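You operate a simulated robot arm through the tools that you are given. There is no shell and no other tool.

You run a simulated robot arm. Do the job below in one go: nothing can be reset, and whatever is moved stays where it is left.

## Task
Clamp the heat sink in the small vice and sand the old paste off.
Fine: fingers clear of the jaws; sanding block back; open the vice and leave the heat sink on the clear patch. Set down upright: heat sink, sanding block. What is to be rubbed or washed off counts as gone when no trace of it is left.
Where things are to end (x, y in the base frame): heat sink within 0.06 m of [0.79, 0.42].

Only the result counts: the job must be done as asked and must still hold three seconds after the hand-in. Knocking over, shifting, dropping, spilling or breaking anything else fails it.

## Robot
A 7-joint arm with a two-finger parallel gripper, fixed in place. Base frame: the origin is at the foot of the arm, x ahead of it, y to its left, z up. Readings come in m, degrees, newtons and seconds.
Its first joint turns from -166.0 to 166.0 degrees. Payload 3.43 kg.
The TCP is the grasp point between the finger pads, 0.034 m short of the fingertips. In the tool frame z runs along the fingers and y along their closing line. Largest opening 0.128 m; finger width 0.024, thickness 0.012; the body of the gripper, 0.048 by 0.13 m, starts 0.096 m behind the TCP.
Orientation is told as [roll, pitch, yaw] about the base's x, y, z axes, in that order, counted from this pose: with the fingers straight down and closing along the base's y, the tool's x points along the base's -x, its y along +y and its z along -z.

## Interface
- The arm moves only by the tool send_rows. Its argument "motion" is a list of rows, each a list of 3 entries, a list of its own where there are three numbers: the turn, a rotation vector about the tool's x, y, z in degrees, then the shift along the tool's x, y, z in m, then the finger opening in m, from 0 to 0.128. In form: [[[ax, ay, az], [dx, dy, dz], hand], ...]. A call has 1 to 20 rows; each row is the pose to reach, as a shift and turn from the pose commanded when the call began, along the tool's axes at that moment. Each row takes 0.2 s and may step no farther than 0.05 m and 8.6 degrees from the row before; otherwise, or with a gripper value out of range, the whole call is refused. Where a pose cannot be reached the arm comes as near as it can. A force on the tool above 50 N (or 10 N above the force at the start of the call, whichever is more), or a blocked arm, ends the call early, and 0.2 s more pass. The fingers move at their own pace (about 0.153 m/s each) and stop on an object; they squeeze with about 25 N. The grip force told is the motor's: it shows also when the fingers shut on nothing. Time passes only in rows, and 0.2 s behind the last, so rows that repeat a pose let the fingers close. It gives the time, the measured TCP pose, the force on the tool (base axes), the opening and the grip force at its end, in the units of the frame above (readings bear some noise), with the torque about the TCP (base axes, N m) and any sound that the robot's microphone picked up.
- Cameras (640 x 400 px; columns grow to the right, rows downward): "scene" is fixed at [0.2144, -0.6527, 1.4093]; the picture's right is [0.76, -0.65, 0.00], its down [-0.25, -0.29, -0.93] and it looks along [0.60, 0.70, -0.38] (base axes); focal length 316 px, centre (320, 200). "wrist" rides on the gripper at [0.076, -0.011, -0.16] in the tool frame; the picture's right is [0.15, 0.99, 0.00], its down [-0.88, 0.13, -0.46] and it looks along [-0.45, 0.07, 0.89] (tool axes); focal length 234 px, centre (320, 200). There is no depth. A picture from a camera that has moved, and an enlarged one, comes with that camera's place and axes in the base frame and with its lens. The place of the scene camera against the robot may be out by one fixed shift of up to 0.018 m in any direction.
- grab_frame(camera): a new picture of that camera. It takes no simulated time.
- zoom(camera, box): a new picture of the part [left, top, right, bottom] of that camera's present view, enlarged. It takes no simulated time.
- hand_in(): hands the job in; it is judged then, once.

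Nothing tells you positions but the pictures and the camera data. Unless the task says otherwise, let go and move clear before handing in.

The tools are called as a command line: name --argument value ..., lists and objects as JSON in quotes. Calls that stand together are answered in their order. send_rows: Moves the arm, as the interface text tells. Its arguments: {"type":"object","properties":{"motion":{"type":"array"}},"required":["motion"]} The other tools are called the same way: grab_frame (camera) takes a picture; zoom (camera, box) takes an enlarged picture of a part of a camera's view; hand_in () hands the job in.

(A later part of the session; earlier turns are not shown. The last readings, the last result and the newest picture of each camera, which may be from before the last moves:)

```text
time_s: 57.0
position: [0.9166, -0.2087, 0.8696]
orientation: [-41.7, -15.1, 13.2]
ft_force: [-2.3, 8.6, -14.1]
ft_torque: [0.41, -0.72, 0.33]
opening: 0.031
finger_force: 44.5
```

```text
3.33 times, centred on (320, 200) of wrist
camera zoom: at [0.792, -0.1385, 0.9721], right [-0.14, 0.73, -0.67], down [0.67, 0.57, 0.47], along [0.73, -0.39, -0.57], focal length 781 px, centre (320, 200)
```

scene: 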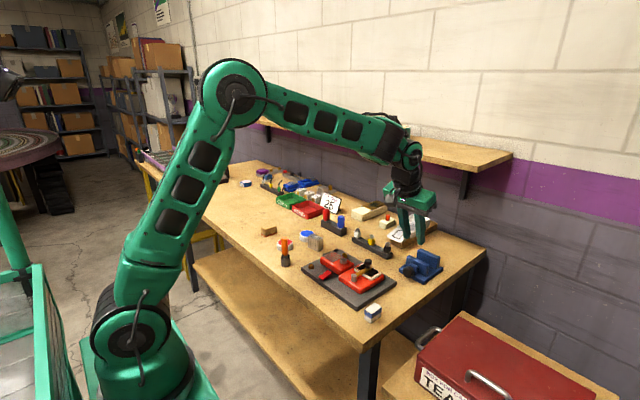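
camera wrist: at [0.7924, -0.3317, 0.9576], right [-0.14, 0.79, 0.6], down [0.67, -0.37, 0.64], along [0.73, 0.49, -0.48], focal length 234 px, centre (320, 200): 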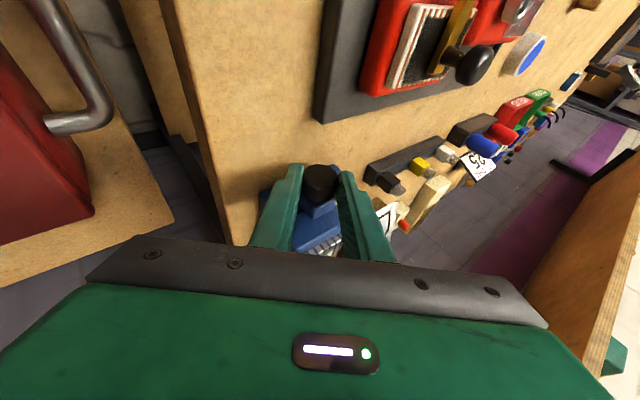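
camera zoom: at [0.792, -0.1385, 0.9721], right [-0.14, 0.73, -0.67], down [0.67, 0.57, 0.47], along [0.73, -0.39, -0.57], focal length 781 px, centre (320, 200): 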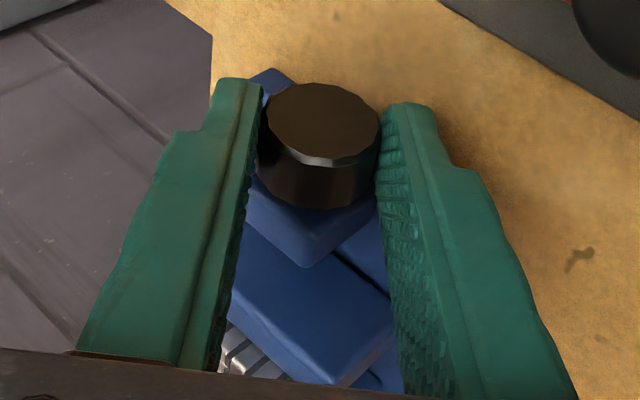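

The jaw has reached the heat sink and is nudging it toward the fixed jaw, with a few millimetres left. Third stroke, watching for the clamp-up.

send_rows --motion '[[[-7.52, 0, 2.74], [-0.0001, -0.0029, -0.0004], 0.02], [[-15.04, 0, 5.47], [0.0002, -0.0065, 0.0004], 0.02], [[-22.55, 0, 8.21], [0.0006, -0.01, 0.0016], 0.02], [[-30.07, 0, 10.94], [0.0012, -0.0132, 0.0032], 0.02], [[-37.59, 0, 13.68], [0.0019, -0.0162, 0.0052], 0.02], [[-37.59, 0, 13.68], [0.0019, -0.0162, 0.0052], 0.02]]'

zoom --camera "wrist" --box '[240, 140, 400, 260]'

zoom --camera "scene" --box '[390, 235, 454, 295]'

```text
time_s: 58.4
position: [0.9168, -0.2244, 0.8764]
orientation: [0.0, -19.9, 0.0]
ft_force: [-15.8, 8.8, -5.9]
ft_torque: [-0.66, 0.11, 0.2]
opening: 0.0306
finger_force: 44.4
```

```text
3.33 times, centred on (320, 200) of wrist
camera zoom: at [0.7926, -0.2373, 1.0001], right [-0.14, 0.99, -0.05], down [0.67, 0.13, 0.73], along [0.73, 0.07, -0.68], focal length 781 px, centre (320, 200)
```

zoom: 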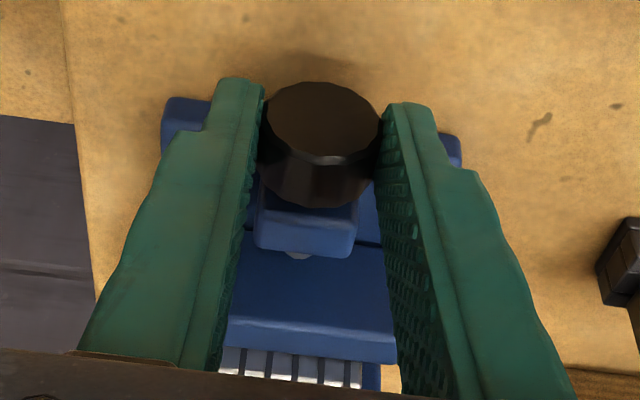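

```text
6.67 times, centred on (422, 265) of scene
camera zoom: at [0.2144, -0.6527, 1.4093], right [0.76, -0.65, 0.0], down [-0.25, -0.29, -0.93], along [0.6, 0.7, -0.38], focal length 2104 px, centre (-360, -233)
```

zoom: 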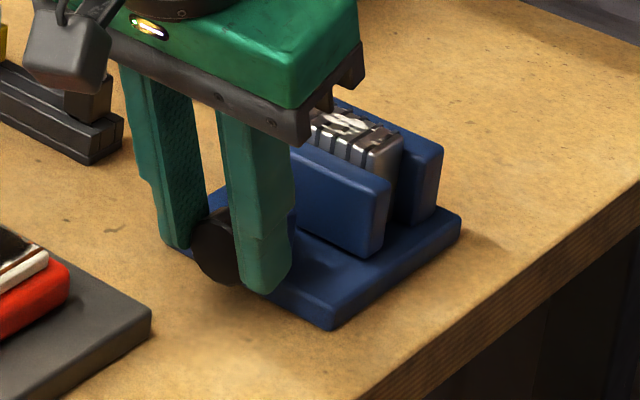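

Resistance is rising and the jaw advanced less, so it's starting to clamp. I'll continue in smaller steps and watch the torque.

send_rows --motion '[[[-3.76, 0, 1.37], [0, -0.0018, 0.0001], 0.02], [[-7.52, 0, 2.74], [0.0001, -0.0037, 0.0002], 0.02], [[-11.28, 0, 4.1], [0.0002, -0.0055, 0.0005], 0.02], [[-15.04, 0, 5.47], [0.0004, -0.0073, 0.001], 0.02], [[-15.04, 0, 5.47], [0.0004, -0.0073, 0.001], 0.02]]'

zoom --camera "wrist" --box '[240, 140, 400, 260]'

zoom --camera "scene" --box '[390, 235, 454, 295]'

```text
time_s: 59.6
position: [0.9179, -0.2324, 0.8767]
orientation: [16.9, -19.4, -5.8]
ft_force: [6.7, -1.8, 0.9]
ft_torque: [-0.07, -0.44, -0.06]
opening: 0.0301
finger_force: 44.8
```

```text
3.33 times, centred on (320, 200) of wrist
camera zoom: at [0.7932, -0.2782, 0.9912], right [-0.14, 0.96, 0.22], down [0.67, -0.08, 0.74], along [0.73, 0.25, -0.64], focal length 781 px, centre (320, 200)
```

zoom: 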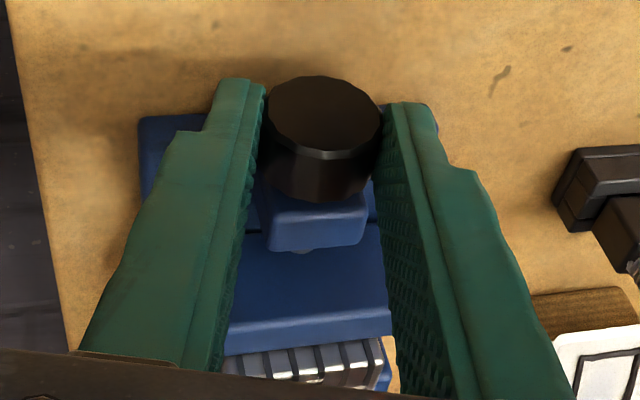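

```text
6.67 times, centred on (422, 265) of scene
camera zoom: at [0.2144, -0.6527, 1.4093], right [0.76, -0.65, 0.0], down [-0.25, -0.29, -0.93], along [0.6, 0.7, -0.38], focal length 2104 px, centre (-360, -233)
```

zoom: 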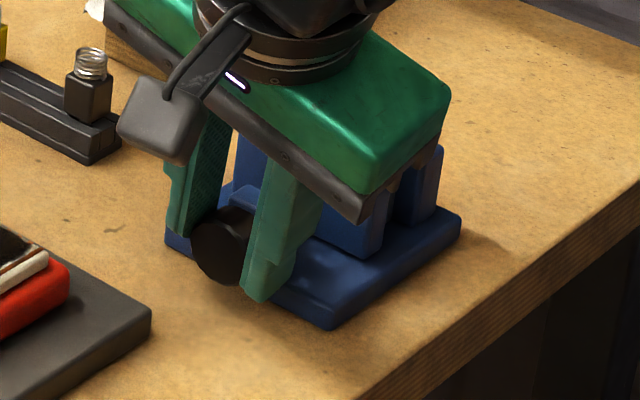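

The torque dropped back, so the fingers likely slipped over a facet at the end. I'll release, back off and look at how the sink sits between the jaws.

send_rows --motion '[[[0, 0, 0], [0, 0, 0], 0.04], [[0, 0, 0], [0, 0, 0], 0.04], [[0, 0, 0], [0, 0, -0.02], 0.04], [[0, 0, 0], [0, 0, -0.04], 0.04], [[7.52, 0, -2.74], [0.0002, 0.0089, -0.0394], 0.04], [[15.04, 0, -5.47], [0.0008, 0.0177, -0.0377], 0.04], [[15.04, 0, -5.47], [-0.016, 0.025, -0.075], 0.04], [[15.04, 0, -5.47], [-0.05, 0.025, -0.085], 0.04], [[15.04, 0, -5.47], [-0.05, 0.025, -0.085], 0.04]]'

grab_frame --camera "wrist"

zoom --camera "wrist" --box '[260, 80, 380, 200]'

zoom --camera "scene" --box '[390, 235, 454, 295]'

```text
time_s: 61.6
position: [0.9358, -0.2356, 0.9753]
orientation: [-0.2, -20.0, 0.0]
ft_force: [0.5, 0.2, -0.3]
ft_torque: [0.0, 0.01, -0.01]
opening: 0.0397
finger_force: 0.0
```

```text
taken
camera wrist: at [0.811, -0.2481, 1.0994], right [-0.14, 0.99, -0.05], down [0.67, 0.13, 0.73], along [0.73, 0.07, -0.68], focal length 234 px, centre (320, 200)
```

wrist: 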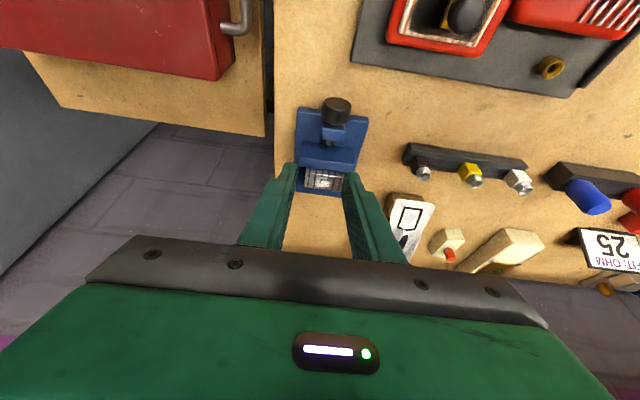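

```text
3.33 times, centred on (320, 140) of wrist
camera zoom: at [0.811, -0.2481, 1.0994], right [-0.14, 0.99, -0.05], down [0.67, 0.13, 0.73], along [0.73, 0.07, -0.68], focal length 781 px, centre (320, 400)
```

zoom: 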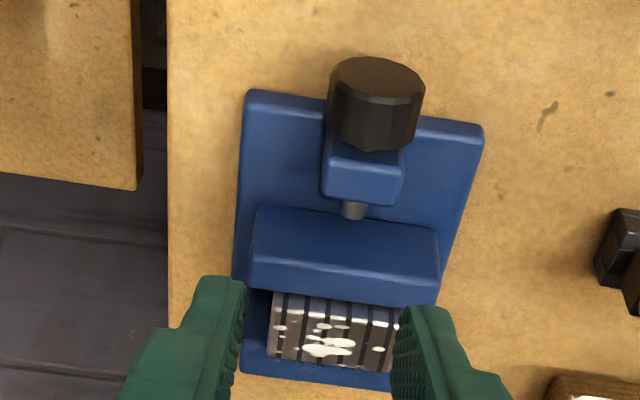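

```text
6.67 times, centred on (422, 265) of scene
camera zoom: at [0.2144, -0.6527, 1.4093], right [0.76, -0.65, 0.0], down [-0.25, -0.29, -0.93], along [0.6, 0.7, -0.38], focal length 2104 px, centre (-360, -233)
```

zoom: 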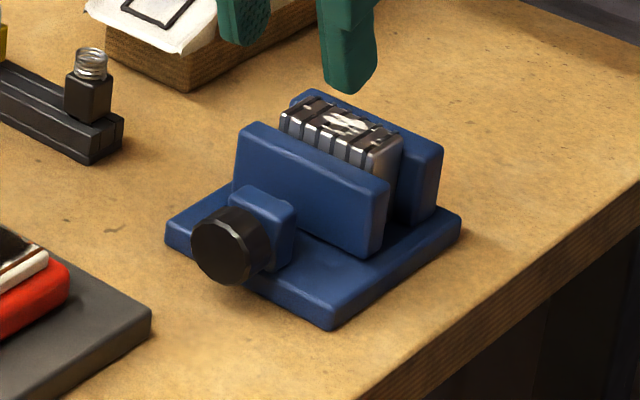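

zoom --camera "wrist" --box '[288, 140, 368, 200]'

zoom --camera "scene" --box '[408, 244, 440, 276]'

```text
6.67 times, centred on (328, 170) of wrist
camera zoom: at [0.811, -0.2481, 1.0994], right [-0.14, 0.99, -0.05], down [0.67, 0.13, 0.73], along [0.73, 0.07, -0.68], focal length 1561 px, centre (267, 400)
```

zoom: 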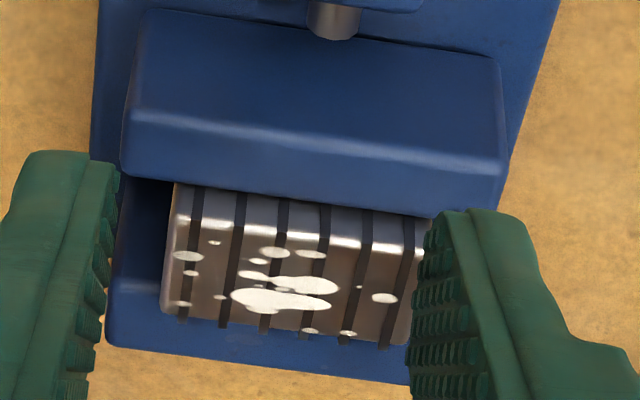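

```text
12.50 times, centred on (424, 260) of scene
camera zoom: at [0.2144, -0.6527, 1.4093], right [0.76, -0.65, 0.0], down [-0.25, -0.29, -0.93], along [0.6, 0.7, -0.38], focal length 3945 px, centre (-980, -550)
```

zoom: 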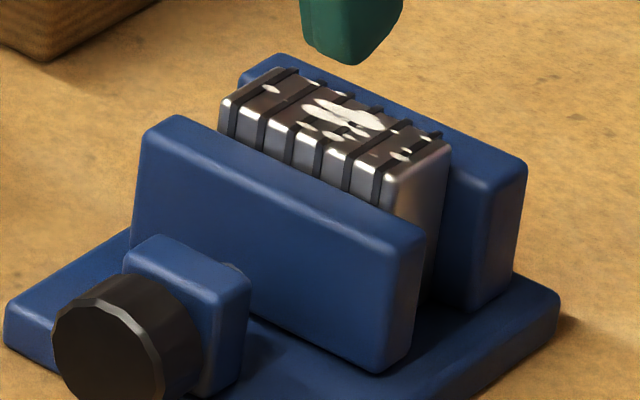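

The jaw gap now measures about 28.6 mm, which matches the sink's depth, so it is clamped. I'll give the knob one more tightening check from a fresh grip to be sure it's firm.

send_rows --motion '[[[0, 0, 0], [0.025, 0.0064, 0.0127], 0.04], [[0, 0, 0], [0.0503, 0.0128, 0.0254], 0.04], [[7.52, 0, -2.74], [0.0507, 0.02, 0.041], 0.04], [[15.04, 0, -5.47], [0.051, 0.0279, 0.0574], 0.04], [[15.04, 0, -5.47], [0.0508, 0.024, 0.072], 0.04], [[15.04, 0, -5.47], [0.0506, 0.0201, 0.0864], 0.04], [[15.04, 0, -5.47], [0.0506, 0.0201, 0.0864], 0.04], [[15.04, 0, -5.47], [0.0506, 0.0201, 0.0864], 0.03], [[15.04, 0, -5.47], [0.0506, 0.0201, 0.0864], 0.02], [[15.04, 0, -5.47], [0.0506, 0.0201, 0.0864], 0.02]]'

zoom --camera "wrist" --box '[290, 155, 354, 205]'

send_rows --motion '[[[-3.76, 0, 1.37], [0, -0.0018, 0.0001], 0.02], [[-7.52, 0, 2.74], [0.0001, -0.0037, 0.0002], 0.02], [[-7.52, 0, 2.74], [0.0001, -0.0037, 0.0002], 0.02]]'

zoom --camera "wrist" --box '[290, 155, 354, 205]'

```text
time_s: 63.8
position: [0.9176, -0.2164, 0.877]
orientation: [-17.1, -19.3, 5.6]
ft_force: [3.9, -18.7, 5.0]
ft_torque: [-0.59, -0.13, 0.46]
opening: 0.031
finger_force: 44.6
```

```text
8.00 times, centred on (322, 180) of wrist
camera zoom: at [0.7912, -0.1939, 0.999], right [-0.13, 0.94, -0.32], down [0.67, 0.33, 0.67], along [0.73, -0.13, -0.67], focal length 1873 px, centre (304, 360)
```

zoom: 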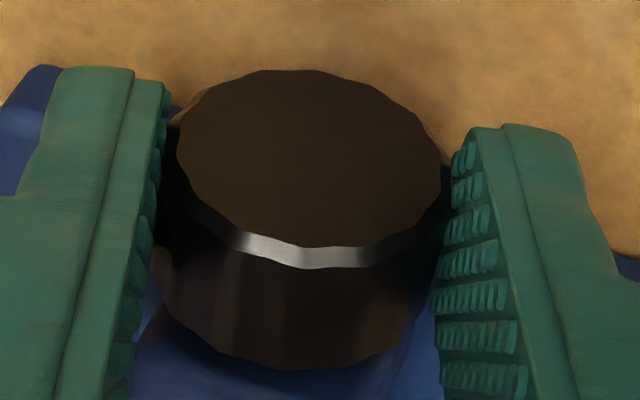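

```text
time_s: 64.6
position: [0.9162, -0.2219, 0.877]
orientation: [-8.6, -19.8, 2.6]
ft_force: [0.6, -23.8, 12.2]
ft_torque: [-1.01, 0.94, -0.22]
opening: 0.031
finger_force: 45.4
```

```text
8.00 times, centred on (322, 180) of wrist
camera zoom: at [0.7912, -0.2151, 1.002], right [-0.13, 0.97, -0.19], down [0.67, 0.23, 0.7], along [0.73, -0.03, -0.68], focal length 1873 px, centre (304, 360)
```

zoom: 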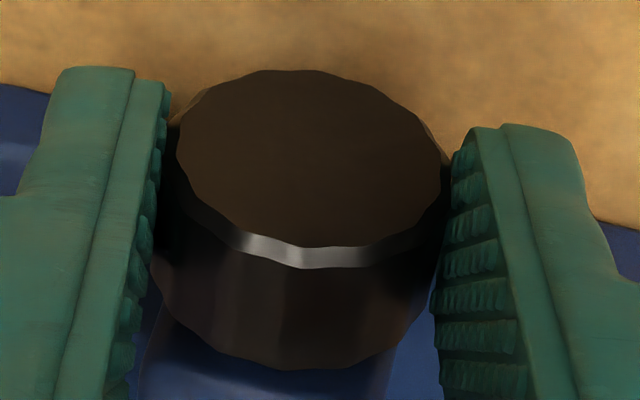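

The knob still turns with the fingers and its own torque is rising (about 0.1 to 0.4 N·m). I'll tighten a little further, correcting the sideways offset.

send_rows --motion '[[[-3.76, 0, 1.37], [0, -0.003, 0.0001], 0.02], [[-7.52, 0, 2.74], [0.0001, -0.0052, 0.0002], 0.02], [[-7.52, 0, 2.74], [0.0001, -0.0052, 0.0002], 0.02]]'

zoom --camera "wrist" --box '[290, 155, 354, 205]'

zoom --camera "scene" --box '[408, 244, 440, 276]'

```text
time_s: 65.4
position: [0.9165, -0.225, 0.8769]
orientation: [-0.1, -20.0, -0.2]
ft_force: [-6.5, -20.6, 11.3]
ft_torque: [-1.25, 0.25, 0.41]
opening: 0.031
finger_force: 44.6
```

```text
8.00 times, centred on (322, 180) of wrist
camera zoom: at [0.7913, -0.2368, 1.0016], right [-0.14, 0.99, -0.05], down [0.67, 0.13, 0.73], along [0.73, 0.06, -0.68], focal length 1873 px, centre (304, 360)
```

zoom: 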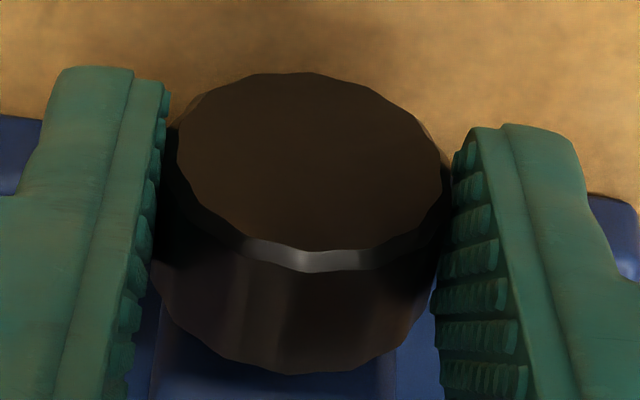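

```text
12.50 times, centred on (424, 260) of scene
camera zoom: at [0.2144, -0.6527, 1.4093], right [0.76, -0.65, 0.0], down [-0.25, -0.29, -0.93], along [0.6, 0.7, -0.38], focal length 3945 px, centre (-980, -550)
```

zoom: 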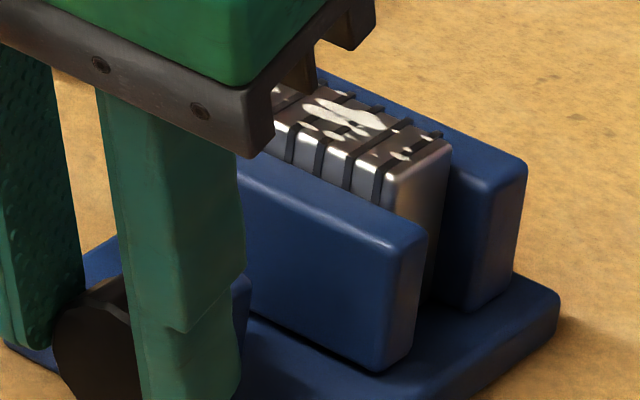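

The knob torque is now about 0.7 N·m and the jaw no longer moves, so the sink is firmly clamped. I'll release the knob, back away and go over to the sanding block.

send_rows --motion '[[[0, 0, 0], [0, 0, 0], 0.04], [[0, 0, 0], [0, 0, 0], 0.04], [[0, 0, 0], [0, 0, -0.035], 0.04], [[0, 0, 0], [0, 0, -0.07], 0.05], [[0, 0, 0], [0.0096, 0.0436, -0.0786], 0.06], [[0, 0, 0], [0.0192, 0.0871, -0.0871], 0.06], [[0, 0, 0], [0.0288, 0.1307, -0.0957], 0.06], [[0, 0, 0], [0.0384, 0.1743, -0.1042], 0.06], [[0, 0, 0], [0.0481, 0.2179, -0.1128], 0.06], [[0, 0, 0], [0.0577, 0.2614, -0.1214], 0.06], [[0, 0, 0], [0.0673, 0.305, -0.1299], 0.06], [[0, 0, 0], [0.0769, 0.3486, -0.1385], 0.06], [[0, 0, 0], [0.0865, 0.3921, -0.147], 0.06], [[0, 0, 0], [0.0961, 0.4357, -0.1556], 0.06], [[0, 0, 0], [0.1057, 0.4793, -0.1642], 0.06], [[0, 0, 0], [0.1153, 0.5228, -0.1727], 0.06], [[0, 0, 0], [0.1153, 0.5228, -0.1727], 0.06]]'

grab_frame --camera "wrist"

zoom --camera "wrist" --box '[260, 120, 380, 210]'

zoom --camera "scene" --box '[395, 240, 451, 290]'

```text
time_s: 69.0
position: [0.7503, 0.2978, 0.9989]
orientation: [0.0, -20.0, -0.1]
ft_force: [-1.2, 0.6, -0.4]
ft_torque: [-0.02, 0.02, 0.01]
opening: 0.0602
finger_force: 0.1
```

```text
taken
camera wrist: at [0.6259, 0.2867, 1.123], right [-0.14, 0.99, -0.05], down [0.67, 0.13, 0.73], along [0.73, 0.07, -0.68], focal length 234 px, centre (320, 200)
```

wrist: 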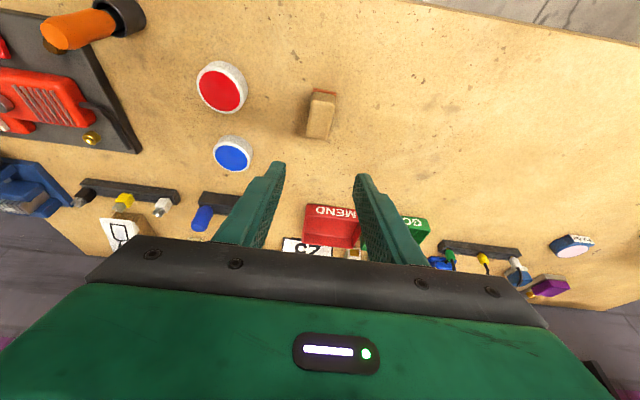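

```text
4.44 times, centred on (320, 165) of wrist
camera zoom: at [0.6259, 0.2867, 1.123], right [-0.14, 0.99, -0.05], down [0.67, 0.13, 0.73], along [0.73, 0.07, -0.68], focal length 1041 px, centre (320, 356)
```

zoom: 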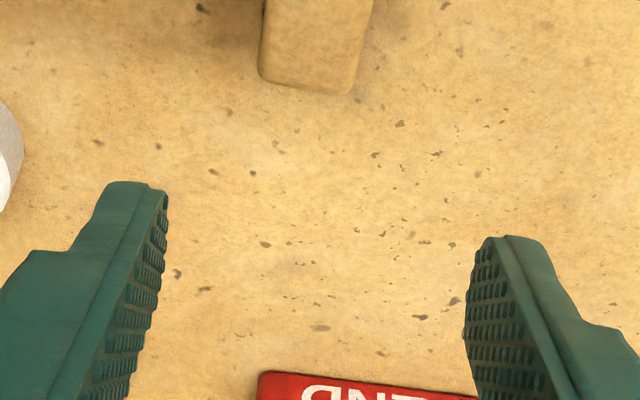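

```text
8.00 times, centred on (423, 265) of scene
camera zoom: at [0.2144, -0.6527, 1.4093], right [0.76, -0.65, 0.0], down [-0.25, -0.29, -0.93], along [0.6, 0.7, -0.38], focal length 2525 px, centre (-504, -320)
```

zoom: 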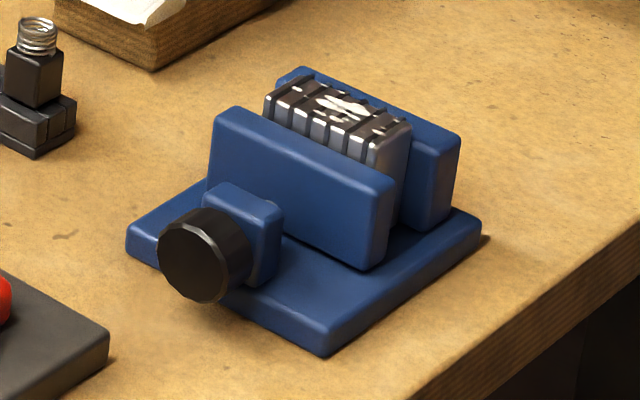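

The sink is held in the closed vice. Now I'll zoom in on the sanding block to locate it precisely.

zoom --camera "wrist" --box '[290, 80, 354, 144]'

```text
6.25 times, centred on (322, 112) of wrist
camera zoom: at [0.6259, 0.2867, 1.123], right [-0.14, 0.99, -0.05], down [0.67, 0.13, 0.73], along [0.73, 0.07, -0.68], focal length 1464 px, centre (308, 750)
```

zoom: 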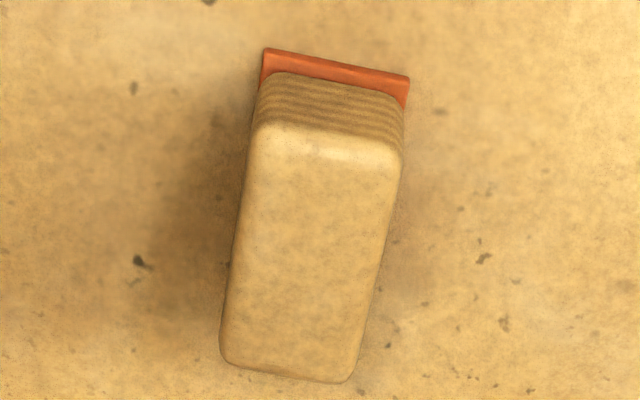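

The sanding block's centre is at about (0.776, 0.2935), yaw about −1.2°. I'll remember that as its place. I'll descend with the same 20° tilt, fingers either side of its narrow width.

send_rows --motion '[[[0.2, 0, 0.6], [0.008, -0.001, 0.034], 0.054], [[0.41, 0, 1.13], [0.016, -0.002, 0.068], 0.052], [[0.41, 0, 1.13], [0.024, -0.003, 0.1], 0.052], [[0.41, 0, 1.13], [0.0275, -0.0038, 0.117], 0.052], [[0.41, 0, 1.13], [0.0275, -0.0038, 0.117], 0.052]]'

zoom --camera "wrist" --box '[260, 120, 380, 220]'

zoom --camera "scene" --box '[240, 195, 300, 250]'

```text
time_s: 70.2
position: [0.7646, 0.2962, 0.8792]
orientation: [-0.2, -19.9, -1.1]
ft_force: [-0.7, -0.4, -0.5]
ft_torque: [0.01, 0.01, 0.0]
opening: 0.0519
finger_force: 0.1
```

```text
4.00 times, centred on (320, 170) of wrist
camera zoom: at [0.6393, 0.2861, 1.0032], right [-0.12, 0.99, -0.05], down [0.67, 0.12, 0.73], along [0.73, 0.05, -0.68], focal length 937 px, centre (320, 320)
```

zoom: 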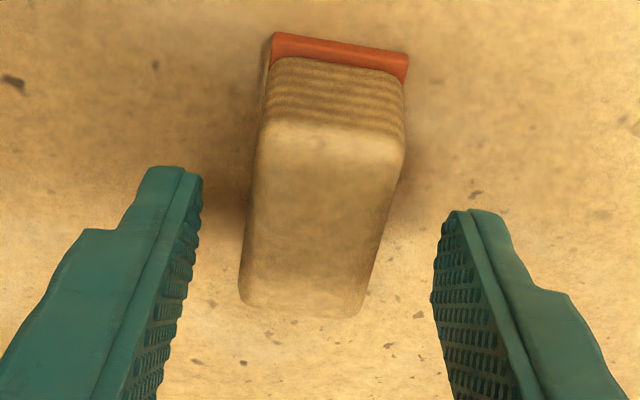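

```text
7.27 times, centred on (270, 222) of scene
camera zoom: at [0.2144, -0.6527, 1.4093], right [0.76, -0.65, 0.0], down [-0.25, -0.29, -0.93], along [0.6, 0.7, -0.38], focal length 2295 px, centre (684, 36)
```

zoom: 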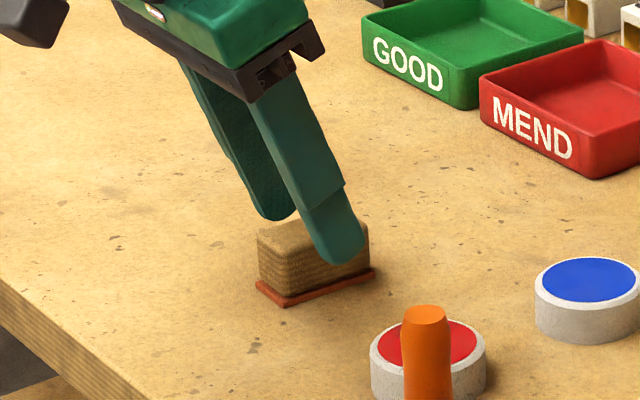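

It lines up well. I'll go down the last 17 mm and close gently on the block's sides.

send_rows --motion '[[[0, 0, 0], [0.0015, -0.0009, 0.009], 0.052], [[0, 0, 0], [0.003, -0.0009, 0.0174], 0.052], [[0, 0, 0], [0.003, -0.0009, 0.0174], 0.052], [[0, 0, 0], [0.003, -0.0009, 0.0174], 0.035], [[0, 0, 0], [0.003, -0.0009, 0.0174], 0.025], [[0, 0, 0], [0.003, -0.0009, 0.0174], 0.015], [[0, 0, 0], [0.003, -0.0009, 0.0174], 0.01]]'

zoom --camera "wrist" --box '[260, 120, 380, 220]'

zoom --camera "scene" --box '[240, 195, 300, 250]'

```text
time_s: 71.8
position: [0.7676, 0.2944, 0.862]
orientation: [0.0, -19.9, -1.2]
ft_force: [0.2, 0.0, 0.3]
ft_torque: [-0.02, 0.0, 0.0]
opening: 0.029
finger_force: 24.9
```

```text
4.00 times, centred on (320, 170) of wrist
camera zoom: at [0.6425, 0.2854, 0.9865], right [-0.12, 0.99, -0.05], down [0.67, 0.12, 0.73], along [0.73, 0.05, -0.68], focal length 937 px, centre (320, 320)
```

zoom: 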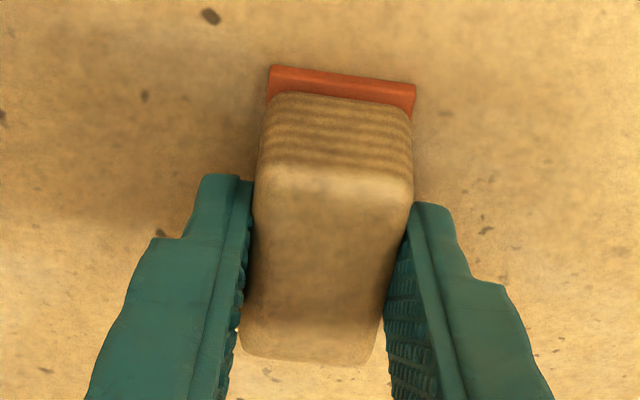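

```text
7.27 times, centred on (270, 222) of scene
camera zoom: at [0.2144, -0.6527, 1.4093], right [0.76, -0.65, 0.0], down [-0.25, -0.29, -0.93], along [0.6, 0.7, -0.38], focal length 2295 px, centre (684, 36)
```

zoom: 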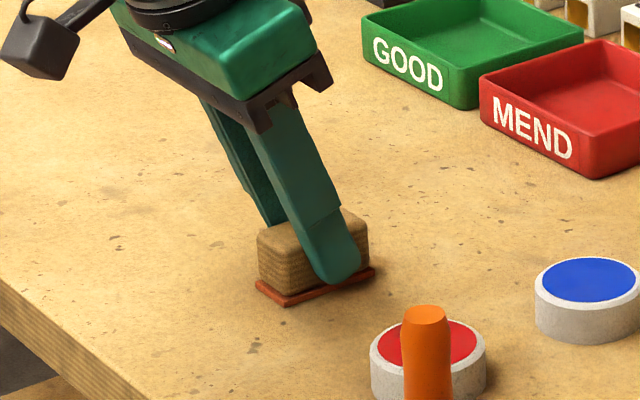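

Held at 25 N. I'll note this pose for the return trip. Now lift slowly and check.

send_rows --motion '[[[0, 0, 0], [-0.0017, 0, -0.0047], 0.01], [[0, 0, 0], [-0.0034, 0, -0.0094], 0.01], [[0, 0, 0], [-0.0068, 0, -0.0188], 0.01], [[0, 0, 0], [-0.0103, 0, -0.0282], 0.01], [[0, 0, 0], [-0.0103, 0, -0.0282], 0.01]]'

zoom --camera "wrist" --box '[260, 120, 380, 220]'

zoom --camera "scene" --box '[240, 195, 300, 250]'

```text
time_s: 73.0
position: [0.7679, 0.2944, 0.8937]
orientation: [-0.1, -20.0, -1.3]
ft_force: [0.2, 0.8, -0.8]
ft_torque: [-0.05, -0.02, -0.04]
opening: 0.0291
finger_force: 25.2
```

```text
4.00 times, centred on (320, 170) of wrist
camera zoom: at [0.6425, 0.2858, 1.0167], right [-0.12, 0.99, -0.05], down [0.67, 0.12, 0.73], along [0.73, 0.05, -0.68], focal length 937 px, centre (320, 320)
```

zoom: 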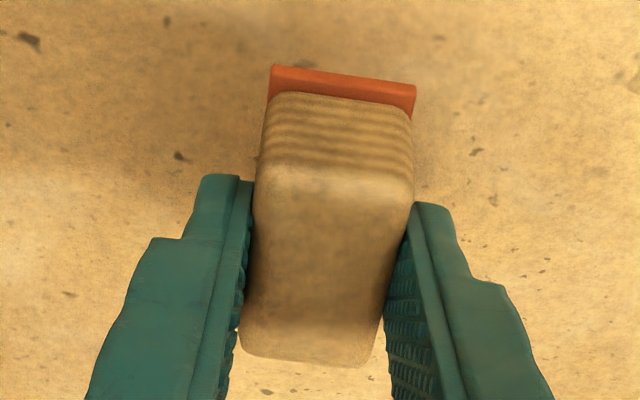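

```text
7.27 times, centred on (270, 222) of scene
camera zoom: at [0.2144, -0.6527, 1.4093], right [0.76, -0.65, 0.0], down [-0.25, -0.29, -0.93], along [0.6, 0.7, -0.38], focal length 2295 px, centre (684, 36)
```

zoom: 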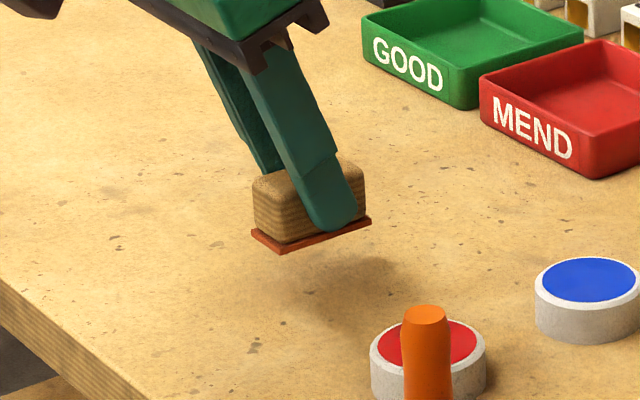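

Level and secure. I'll carry it high across to the vice.

send_rows --motion '[[[0, 0, 0], [-0.0108, 0, -0.0298], 0.01], [[0, 0, 0], [-0.0217, 0, -0.0595], 0.01], [[0, 0, 0], [-0.0325, 0, -0.0893], 0.01], [[0, 0, 0], [-0.0449, -0.0397, -0.0846], 0.01], [[0, 0, 0], [-0.0572, -0.0795, -0.0798], 0.01], [[0, 0, 0], [-0.0696, -0.1192, -0.0751], 0.01], [[0, 0, 0], [-0.0819, -0.1589, -0.0704], 0.01], [[0, 0, 0], [-0.0943, -0.1987, -0.0656], 0.01], [[-0.2, 0, -0.4], [-0.1066, -0.2384, -0.0609], 0.01], [[-0.3, 0, -0.8], [-0.119, -0.2781, -0.0562], 0.01], [[-0.4, 0, -1.2], [-0.1313, -0.3178, -0.0515], 0.01], [[-0.62, 0, -1.69], [-0.1437, -0.3576, -0.0467], 0.01], [[-0.62, 0, -1.69], [-0.156, -0.3973, -0.042], 0.01], [[-0.62, 0, -1.69], [-0.1684, -0.437, -0.0373], 0.01], [[-0.62, 0, -1.69], [-0.1807, -0.4768, -0.0325], 0.01], [[-0.62, 0, -1.69], [-0.1931, -0.5165, -0.0278], 0.01], [[-0.62, 0, -1.69], [-0.1931, -0.5165, -0.0278], 0.01]]'

zoom --camera "wrist" --box '[240, 80, 400, 220]'

zoom --camera "scene" --box '[370, 190, 460, 290]'

```text
time_s: 76.6
position: [0.9276, -0.2272, 0.9875]
orientation: [-0.1, -20.0, 0.6]
ft_force: [-0.1, -0.3, 0.3]
ft_torque: [0.0, 0.03, 0.02]
opening: 0.0288
finger_force: 25.6
```

```text
2.86 times, centred on (320, 150) of wrist
camera zoom: at [0.804, -0.24, 1.1111], right [-0.15, 0.99, -0.05], down [0.67, 0.14, 0.73], along [0.73, 0.07, -0.68], focal length 669 px, centre (320, 343)
```

zoom: 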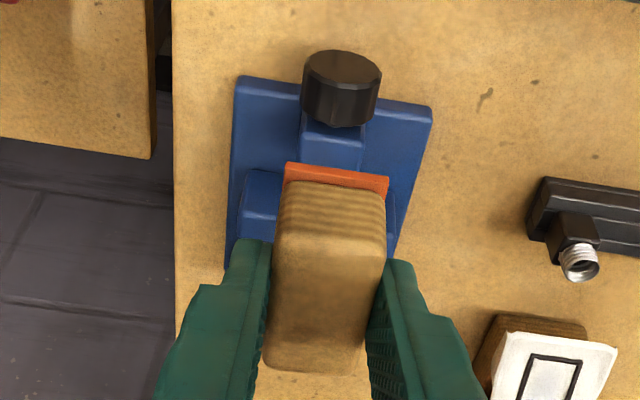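

```text
4.00 times, centred on (415, 240) of scene
camera zoom: at [0.2144, -0.6527, 1.4093], right [0.76, -0.65, 0.0], down [-0.25, -0.29, -0.93], along [0.6, 0.7, -0.38], focal length 1262 px, centre (-60, 40)
```

zoom: 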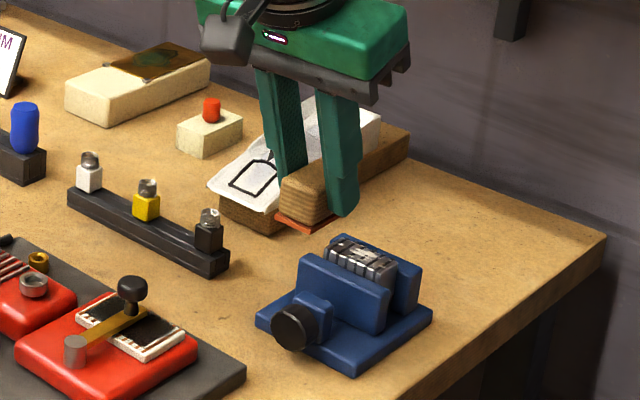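

I'm above the vice with the block. I'll move forward over the sink, staying about 2 cm above it.

send_rows --motion '[[[0, 0, 0], [-0.02, 0.0005, 0.008], 0.01], [[0, 0, 0], [-0.04, 0.001, 0.018], 0.01], [[0, 0, 0], [-0.0515, 0.0015, 0.04], 0.01], [[0, 0, 0], [-0.0515, 0.0015, 0.0631], 0.01], [[0, 0, 0], [-0.0515, 0.0015, 0.0631], 0.01]]'

zoom --camera "wrist" --box '[240, 80, 400, 220]'

zoom --camera "scene" --box '[390, 215, 454, 285]'

```text
time_s: 77.8
position: [0.9974, -0.2245, 0.9452]
orientation: [0.0, -19.9, 0.6]
ft_force: [0.1, 0.1, -1.3]
ft_torque: [-0.02, 0.02, -0.02]
opening: 0.029
finger_force: 25.4
```

```text
2.86 times, centred on (320, 150) of wrist
camera zoom: at [0.8727, -0.2376, 1.0684], right [-0.15, 0.99, -0.05], down [0.67, 0.14, 0.73], along [0.73, 0.07, -0.68], focal length 669 px, centre (320, 343)
```

zoom: 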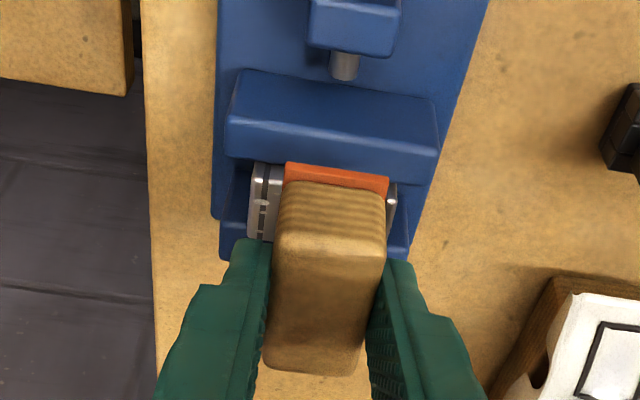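

```text
5.71 times, centred on (422, 250) of scene
camera zoom: at [0.2144, -0.6527, 1.4093], right [0.76, -0.65, 0.0], down [-0.25, -0.29, -0.93], along [0.6, 0.7, -0.38], focal length 1803 px, centre (-263, -86)
```

zoom: 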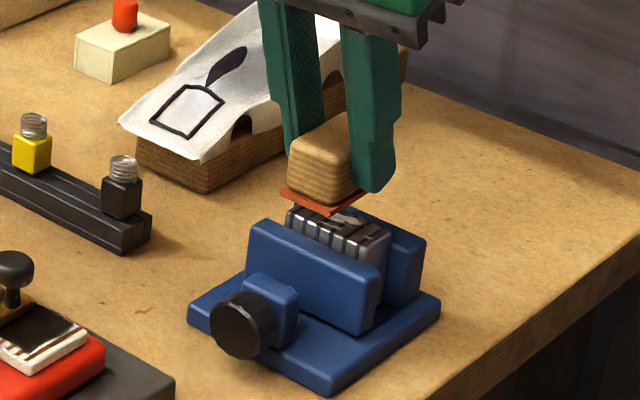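

The block hovers right over the sink. I'll lower it slowly until it touches.

send_rows --motion '[[[0, 0, 0], [0.0027, 0, 0.0075], 0.01], [[0, 0, 0], [0.0055, 0, 0.015], 0.01], [[0, 0, 0], [0.006, 0, 0.0164], 0.01], [[0, 0, 0], [0.0065, 0, 0.0179], 0.01], [[0, 0, 0], [0.007, 0, 0.0193], 0.01], [[0, 0, 0], [0.0075, 0, 0.0207], 0.01], [[0, 0, 0], [0.0079, 0, 0.0216], 0.01]]'

```text
time_s: 79.4
position: [0.9991, -0.2238, 0.9216]
orientation: [-0.1, -20.1, 0.5]
ft_force: [-2.3, 0.6, 6.7]
ft_torque: [-0.01, 0.04, 0.01]
opening: 0.0288
finger_force: 25.1
```

Contact at about 7 N. Now I'll rub back and forth along the jaws with light pressure.

send_rows --motion '[[[0, 0, 0], [0.0002, 0.011, 0.0004], 0.01], [[0, 0, 0], [0.0002, 0.022, 0.0004], 0.01], [[0, 0, 0], [0.0002, 0.011, 0.0004], 0.01], [[0, 0, 0], [0.0002, 0, 0.0004], 0.01], [[0, 0, 0], [0.0002, -0.011, 0.0004], 0.01], [[0, 0, 0], [0.0002, -0.022, 0.0004], 0.01], [[0, 0, 0], [0.0002, -0.011, 0.0004], 0.01], [[0, 0, 0], [0.0002, 0, 0.0004], 0.01], [[0, 0, 0], [0.0002, 0.011, 0.0004], 0.01], [[0, 0, 0], [0.0002, 0.022, 0.0004], 0.01], [[0, 0, 0], [0.0002, 0.011, 0.0004], 0.01], [[0, 0, 0], [0.0002, 0, 0.0004], 0.01], [[0, 0, 0], [0.0002, -0.011, 0.0004], 0.01], [[0, 0, 0], [0.0002, -0.022, 0.0004], 0.01], [[0, 0, 0], [0.0002, -0.011, 0.0004], 0.01], [[0, 0, 0], [0.0002, 0, 0.0004], 0.01]]'

zoom --camera "wrist" --box '[240, 100, 400, 220]'

zoom --camera "scene" --box '[390, 215, 454, 285]'

```text
time_s: 82.8
position: [0.9971, -0.2242, 0.9218]
orientation: [-0.2, -20.1, 0.5]
ft_force: [-0.3, -6.4, 17.2]
ft_torque: [-0.3, -0.2, -0.07]
opening: 0.029
finger_force: 24.2
```

```text
3.33 times, centred on (320, 160) of wrist
camera zoom: at [0.8725, -0.237, 1.0454], right [-0.15, 0.99, -0.05], down [0.67, 0.14, 0.73], along [0.73, 0.07, -0.68], focal length 781 px, centre (320, 333)
```

zoom: 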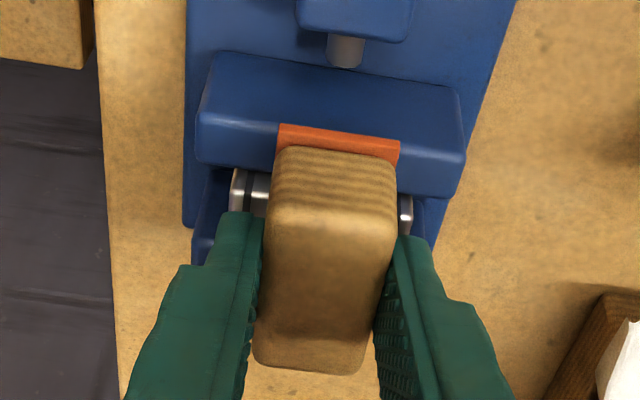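

```text
5.71 times, centred on (422, 250) of scene
camera zoom: at [0.2144, -0.6527, 1.4093], right [0.76, -0.65, 0.0], down [-0.25, -0.29, -0.93], along [0.6, 0.7, -0.38], focal length 1803 px, centre (-263, -86)
```

zoom: 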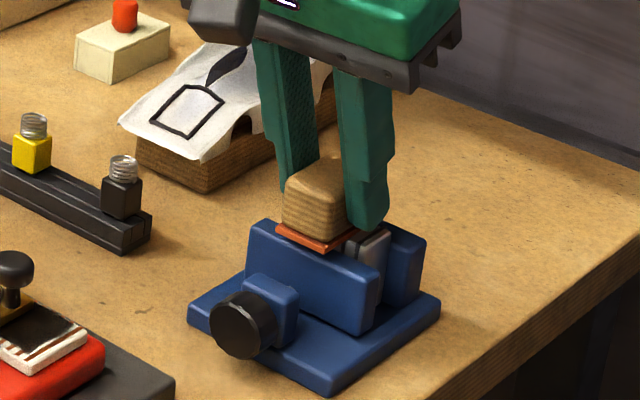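

The sink holds firm at 17 N of pressure. I'll do another round of strokes, shifting a few millimetres in x too.

send_rows --motion '[[[0, 0, 0], [-0.004, 0.011, -0.0015], 0.01], [[0, 0, 0], [-0.004, 0.022, -0.0015], 0.01], [[0, 0, 0], [-0.004, 0.011, -0.0015], 0.01], [[0, 0, 0], [-0.004, 0, -0.0015], 0.01], [[0, 0, 0], [-0.004, -0.011, -0.0015], 0.01], [[0, 0, 0], [-0.004, -0.022, -0.0015], 0.01], [[0, 0, 0], [0.004, -0.022, 0.0015], 0.01], [[0, 0, 0], [0.004, -0.011, 0.0015], 0.01], [[0, 0, 0], [0.004, 0, 0.0015], 0.01], [[0, 0, 0], [0.004, 0.011, 0.0015], 0.01], [[0, 0, 0], [0.004, 0.022, 0.0015], 0.01], [[0, 0, 0], [0.0, 0.022, 0.0], 0.01], [[0, 0, 0], [0.0, 0.011, 0.0], 0.01], [[0, 0, 0], [0.0, 0, 0.0], 0.01], [[0, 0, 0], [0.0, -0.011, 0.0], 0.01], [[0, 0, 0], [0.0, -0.022, 0.0], 0.01], [[0, 0, 0], [0.0, -0.011, 0.0], 0.01], [[0, 0, 0], [0.0, 0.0, 0.0], 0.01]]'

send_rows --motion '[[[0, 0, 0], [-0.0034, 0, -0.0094], 0.01], [[0, 0, 0], [-0.0085, 0, -0.0235], 0.01], [[0, 0, 0], [0.02, 0, -0.05], 0.01], [[0, 0, 0], [0.05, 0, -0.075], 0.01], [[0, 0, 0], [0.05, 0, -0.075], 0.01]]'

grab_frame --camera "wrist"

zoom --camera "scene" --box '[408, 244, 440, 276]'

```text
time_s: 86.6
position: [0.9994, -0.2238, 0.921]
orientation: [-0.1, -20.0, 0.6]
ft_force: [0.1, -0.3, -0.1]
ft_torque: [0.03, -0.01, 0.03]
opening: 0.0289
finger_force: 24.4
```

```text
time_s: 87.8
position: [0.9245, -0.2242, 0.9734]
orientation: [0.1, -20.0, 0.6]
ft_force: [-0.3, -0.5, -1.1]
ft_torque: [-0.02, 0.01, 0.04]
opening: 0.029
finger_force: 25.7
```

```text
taken
camera wrist: at [0.7997, -0.2371, 1.0967], right [-0.15, 0.99, -0.05], down [0.67, 0.14, 0.73], along [0.73, 0.07, -0.68], focal length 234 px, centre (320, 200)
```

wrist: 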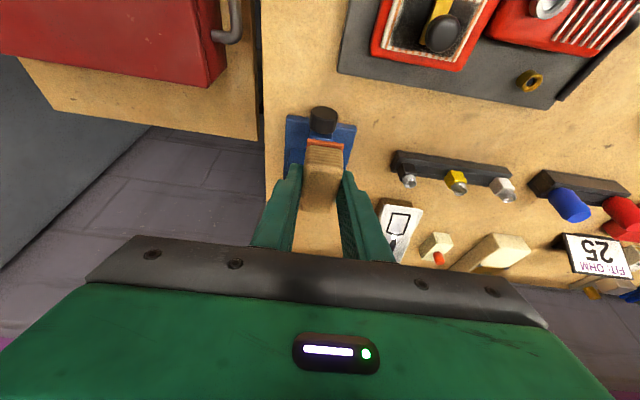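

```text
12.50 times, centred on (424, 260) of scene
camera zoom: at [0.2144, -0.6527, 1.4093], right [0.76, -0.65, 0.0], down [-0.25, -0.29, -0.93], along [0.6, 0.7, -0.38], focal length 3945 px, centre (-980, -550)
```

zoom: 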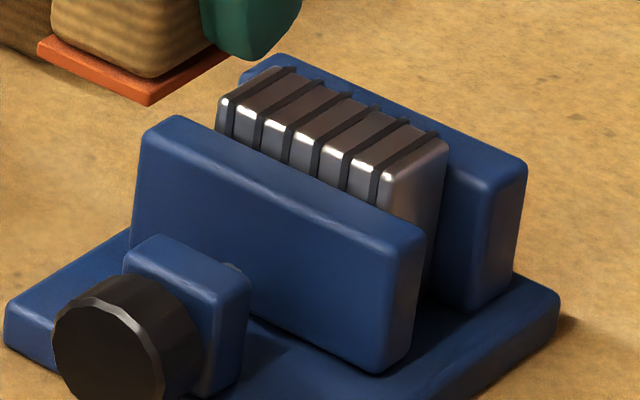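

From the scene camera the paste appears gone. I'll look closer for any trace, both from the scene and after moving the block aside.

zoom --camera "scene" --box '[412, 246, 432, 260]'

send_rows --motion '[[[0, 0, 0], [0.0, 0.04, 0.0], 0.01], [[0, 0, 0], [0.0, 0.08, 0.0], 0.01], [[0, 0, 0], [0.0, 0.1, 0.0], 0.01], [[0, 0, 0], [0.0, 0.1, 0.0], 0.01]]'

grab_frame --camera "wrist"

```text
16.00 times, centred on (422, 253) of scene
camera zoom: at [0.2144, -0.6527, 1.4093], right [0.76, -0.65, 0.0], down [-0.25, -0.29, -0.93], along [0.6, 0.7, -0.38], focal length 5050 px, centre (-1312, -648)
```

zoom: 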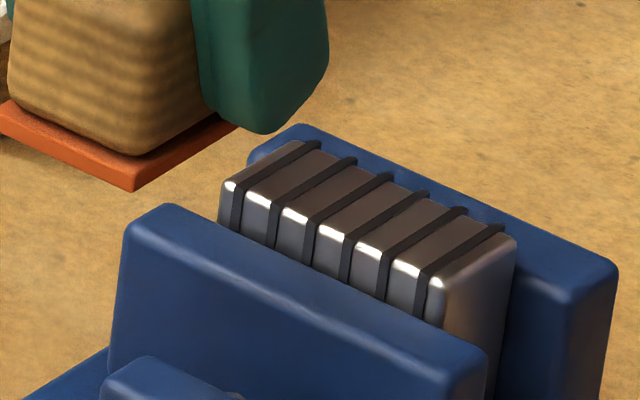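

```text
time_s: 88.8
position: [0.9251, -0.1249, 0.9722]
orientation: [-0.1, -20.1, 0.6]
ft_force: [-0.7, 0.6, -0.7]
ft_torque: [0.02, -0.01, -0.02]
opening: 0.029
finger_force: 24.6
```

```text
taken
camera wrist: at [0.7996, -0.1374, 1.0961], right [-0.15, 0.99, -0.05], down [0.67, 0.14, 0.73], along [0.73, 0.07, -0.68], focal length 234 px, centre (320, 200)
```

wrist: 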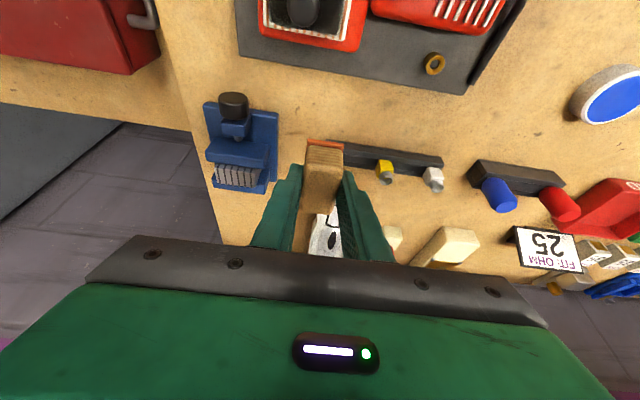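

zoom --camera "wrist" --box '[205, 155, 269, 195]'

zoom --camera "wrist" --box '[280, 120, 370, 220]'

```text
10.00 times, centred on (237, 175) of wrist
camera zoom: at [0.7996, -0.1374, 1.0961], right [-0.15, 0.99, -0.05], down [0.67, 0.14, 0.73], along [0.73, 0.07, -0.68], focal length 2342 px, centre (1150, 450)
```

zoom: 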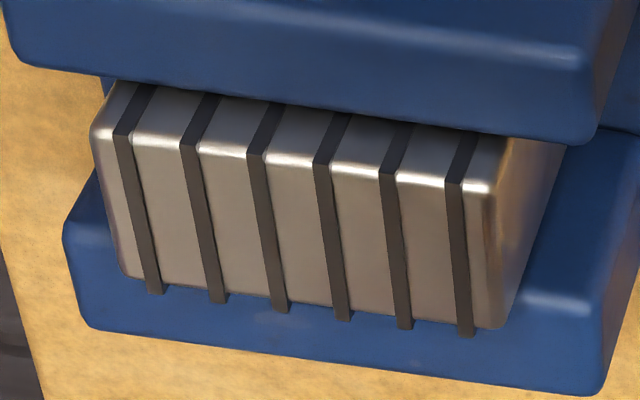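

```text
4.00 times, centred on (325, 170) of wrist
camera zoom: at [0.7996, -0.1374, 1.0961], right [-0.15, 0.99, -0.05], down [0.67, 0.14, 0.73], along [0.73, 0.07, -0.68], focal length 937 px, centre (300, 320)
```

zoom: 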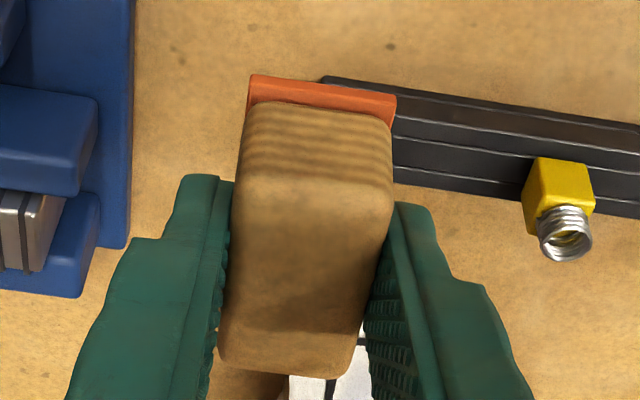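

The top face is clean metal with no trace of paste left. Now I'll take the sanding block back to its place.

send_rows --motion '[[[0, 0, 0], [0.0143, 0.0421, -0.0052], 0.01], [[0, 0, 0], [0.0286, 0.0841, -0.0104], 0.01], [[0, 0, 0], [0.043, 0.1262, -0.0156], 0.01], [[0, 0, 0], [0.0573, 0.1683, -0.0208], 0.01], [[0.1, 0, 0.3], [0.0716, 0.2104, -0.0261], 0.01], [[0.2, 0, 0.6], [0.0859, 0.2524, -0.0313], 0.01], [[0.3, 0, 0.9], [0.1002, 0.2945, -0.0365], 0.01], [[0.4, 0, 1.2], [0.1146, 0.3366, -0.0417], 0.01], [[0.62, 0, 1.69], [0.1289, 0.3786, -0.0469], 0.01], [[0.62, 0, 1.69], [0.1432, 0.4207, -0.0521], 0.01], [[0.62, 0, 1.69], [0.1504, 0.4207, -0.0325], 0.01], [[0.62, 0, 1.69], [0.1575, 0.4207, -0.0129], 0.01], [[0.62, 0, 1.69], [0.1575, 0.4207, -0.0129], 0.01]]'

zoom --camera "wrist" --box '[260, 120, 380, 220]'

zoom --camera "scene" --box '[240, 195, 300, 250]'

```text
time_s: 91.6
position: [0.7704, 0.2964, 0.9313]
orientation: [-0.2, -20.0, -1.2]
ft_force: [1.1, 0.5, -0.3]
ft_torque: [-0.01, 0.01, -0.01]
opening: 0.0291
finger_force: 24.9
```

```text
4.00 times, centred on (320, 170) of wrist
camera zoom: at [0.6445, 0.2876, 1.0556], right [-0.12, 0.99, -0.05], down [0.67, 0.12, 0.73], along [0.73, 0.05, -0.68], focal length 937 px, centre (320, 320)
```

zoom: 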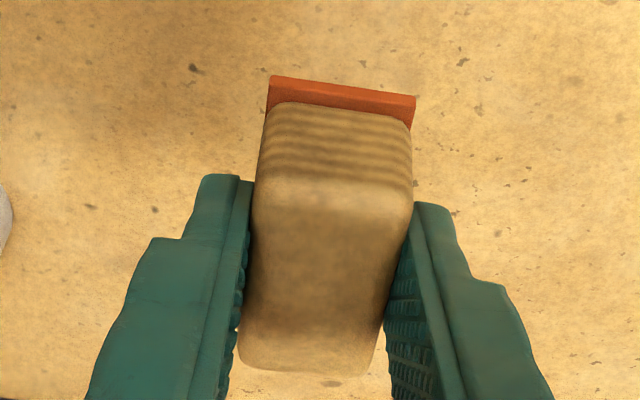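

```text
7.27 times, centred on (270, 222) of scene
camera zoom: at [0.2144, -0.6527, 1.4093], right [0.76, -0.65, 0.0], down [-0.25, -0.29, -0.93], along [0.6, 0.7, -0.38], focal length 2295 px, centre (684, 36)
```

zoom: 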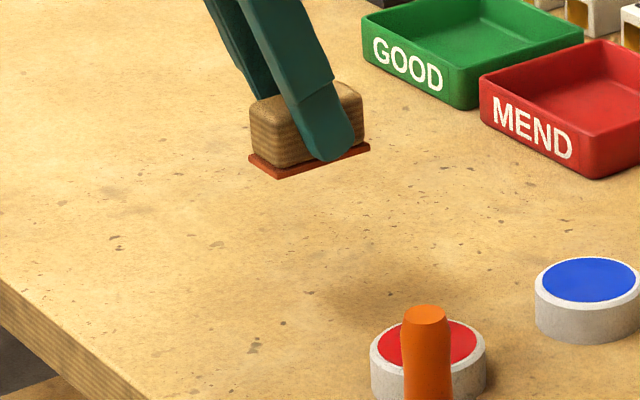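

I'll lower it onto its original spot, slowing near the bench to feel contact.

send_rows --motion '[[[0, 0, 0], [0.008, -0.001, 0.02], 0.01], [[0, 0, 0], [0.016, -0.0022, 0.04], 0.01], [[0, 0, 0], [0.0221, -0.0022, 0.055], 0.01], [[0, 0, 0], [0.0238, -0.0022, 0.0594], 0.01], [[0, 0, 0], [0.0243, -0.0022, 0.0608], 0.01], [[0, 0, 0], [0.0248, -0.0022, 0.0622], 0.01], [[0, 0, 0], [0.0252, -0.0022, 0.0632], 0.01]]'

```text
time_s: 93.2
position: [0.7666, 0.293, 0.8643]
orientation: [0.0, -20.0, -1.2]
ft_force: [0.9, -0.2, -0.5]
ft_torque: [-0.01, -0.03, 0.01]
opening: 0.0291
finger_force: 25.1
```

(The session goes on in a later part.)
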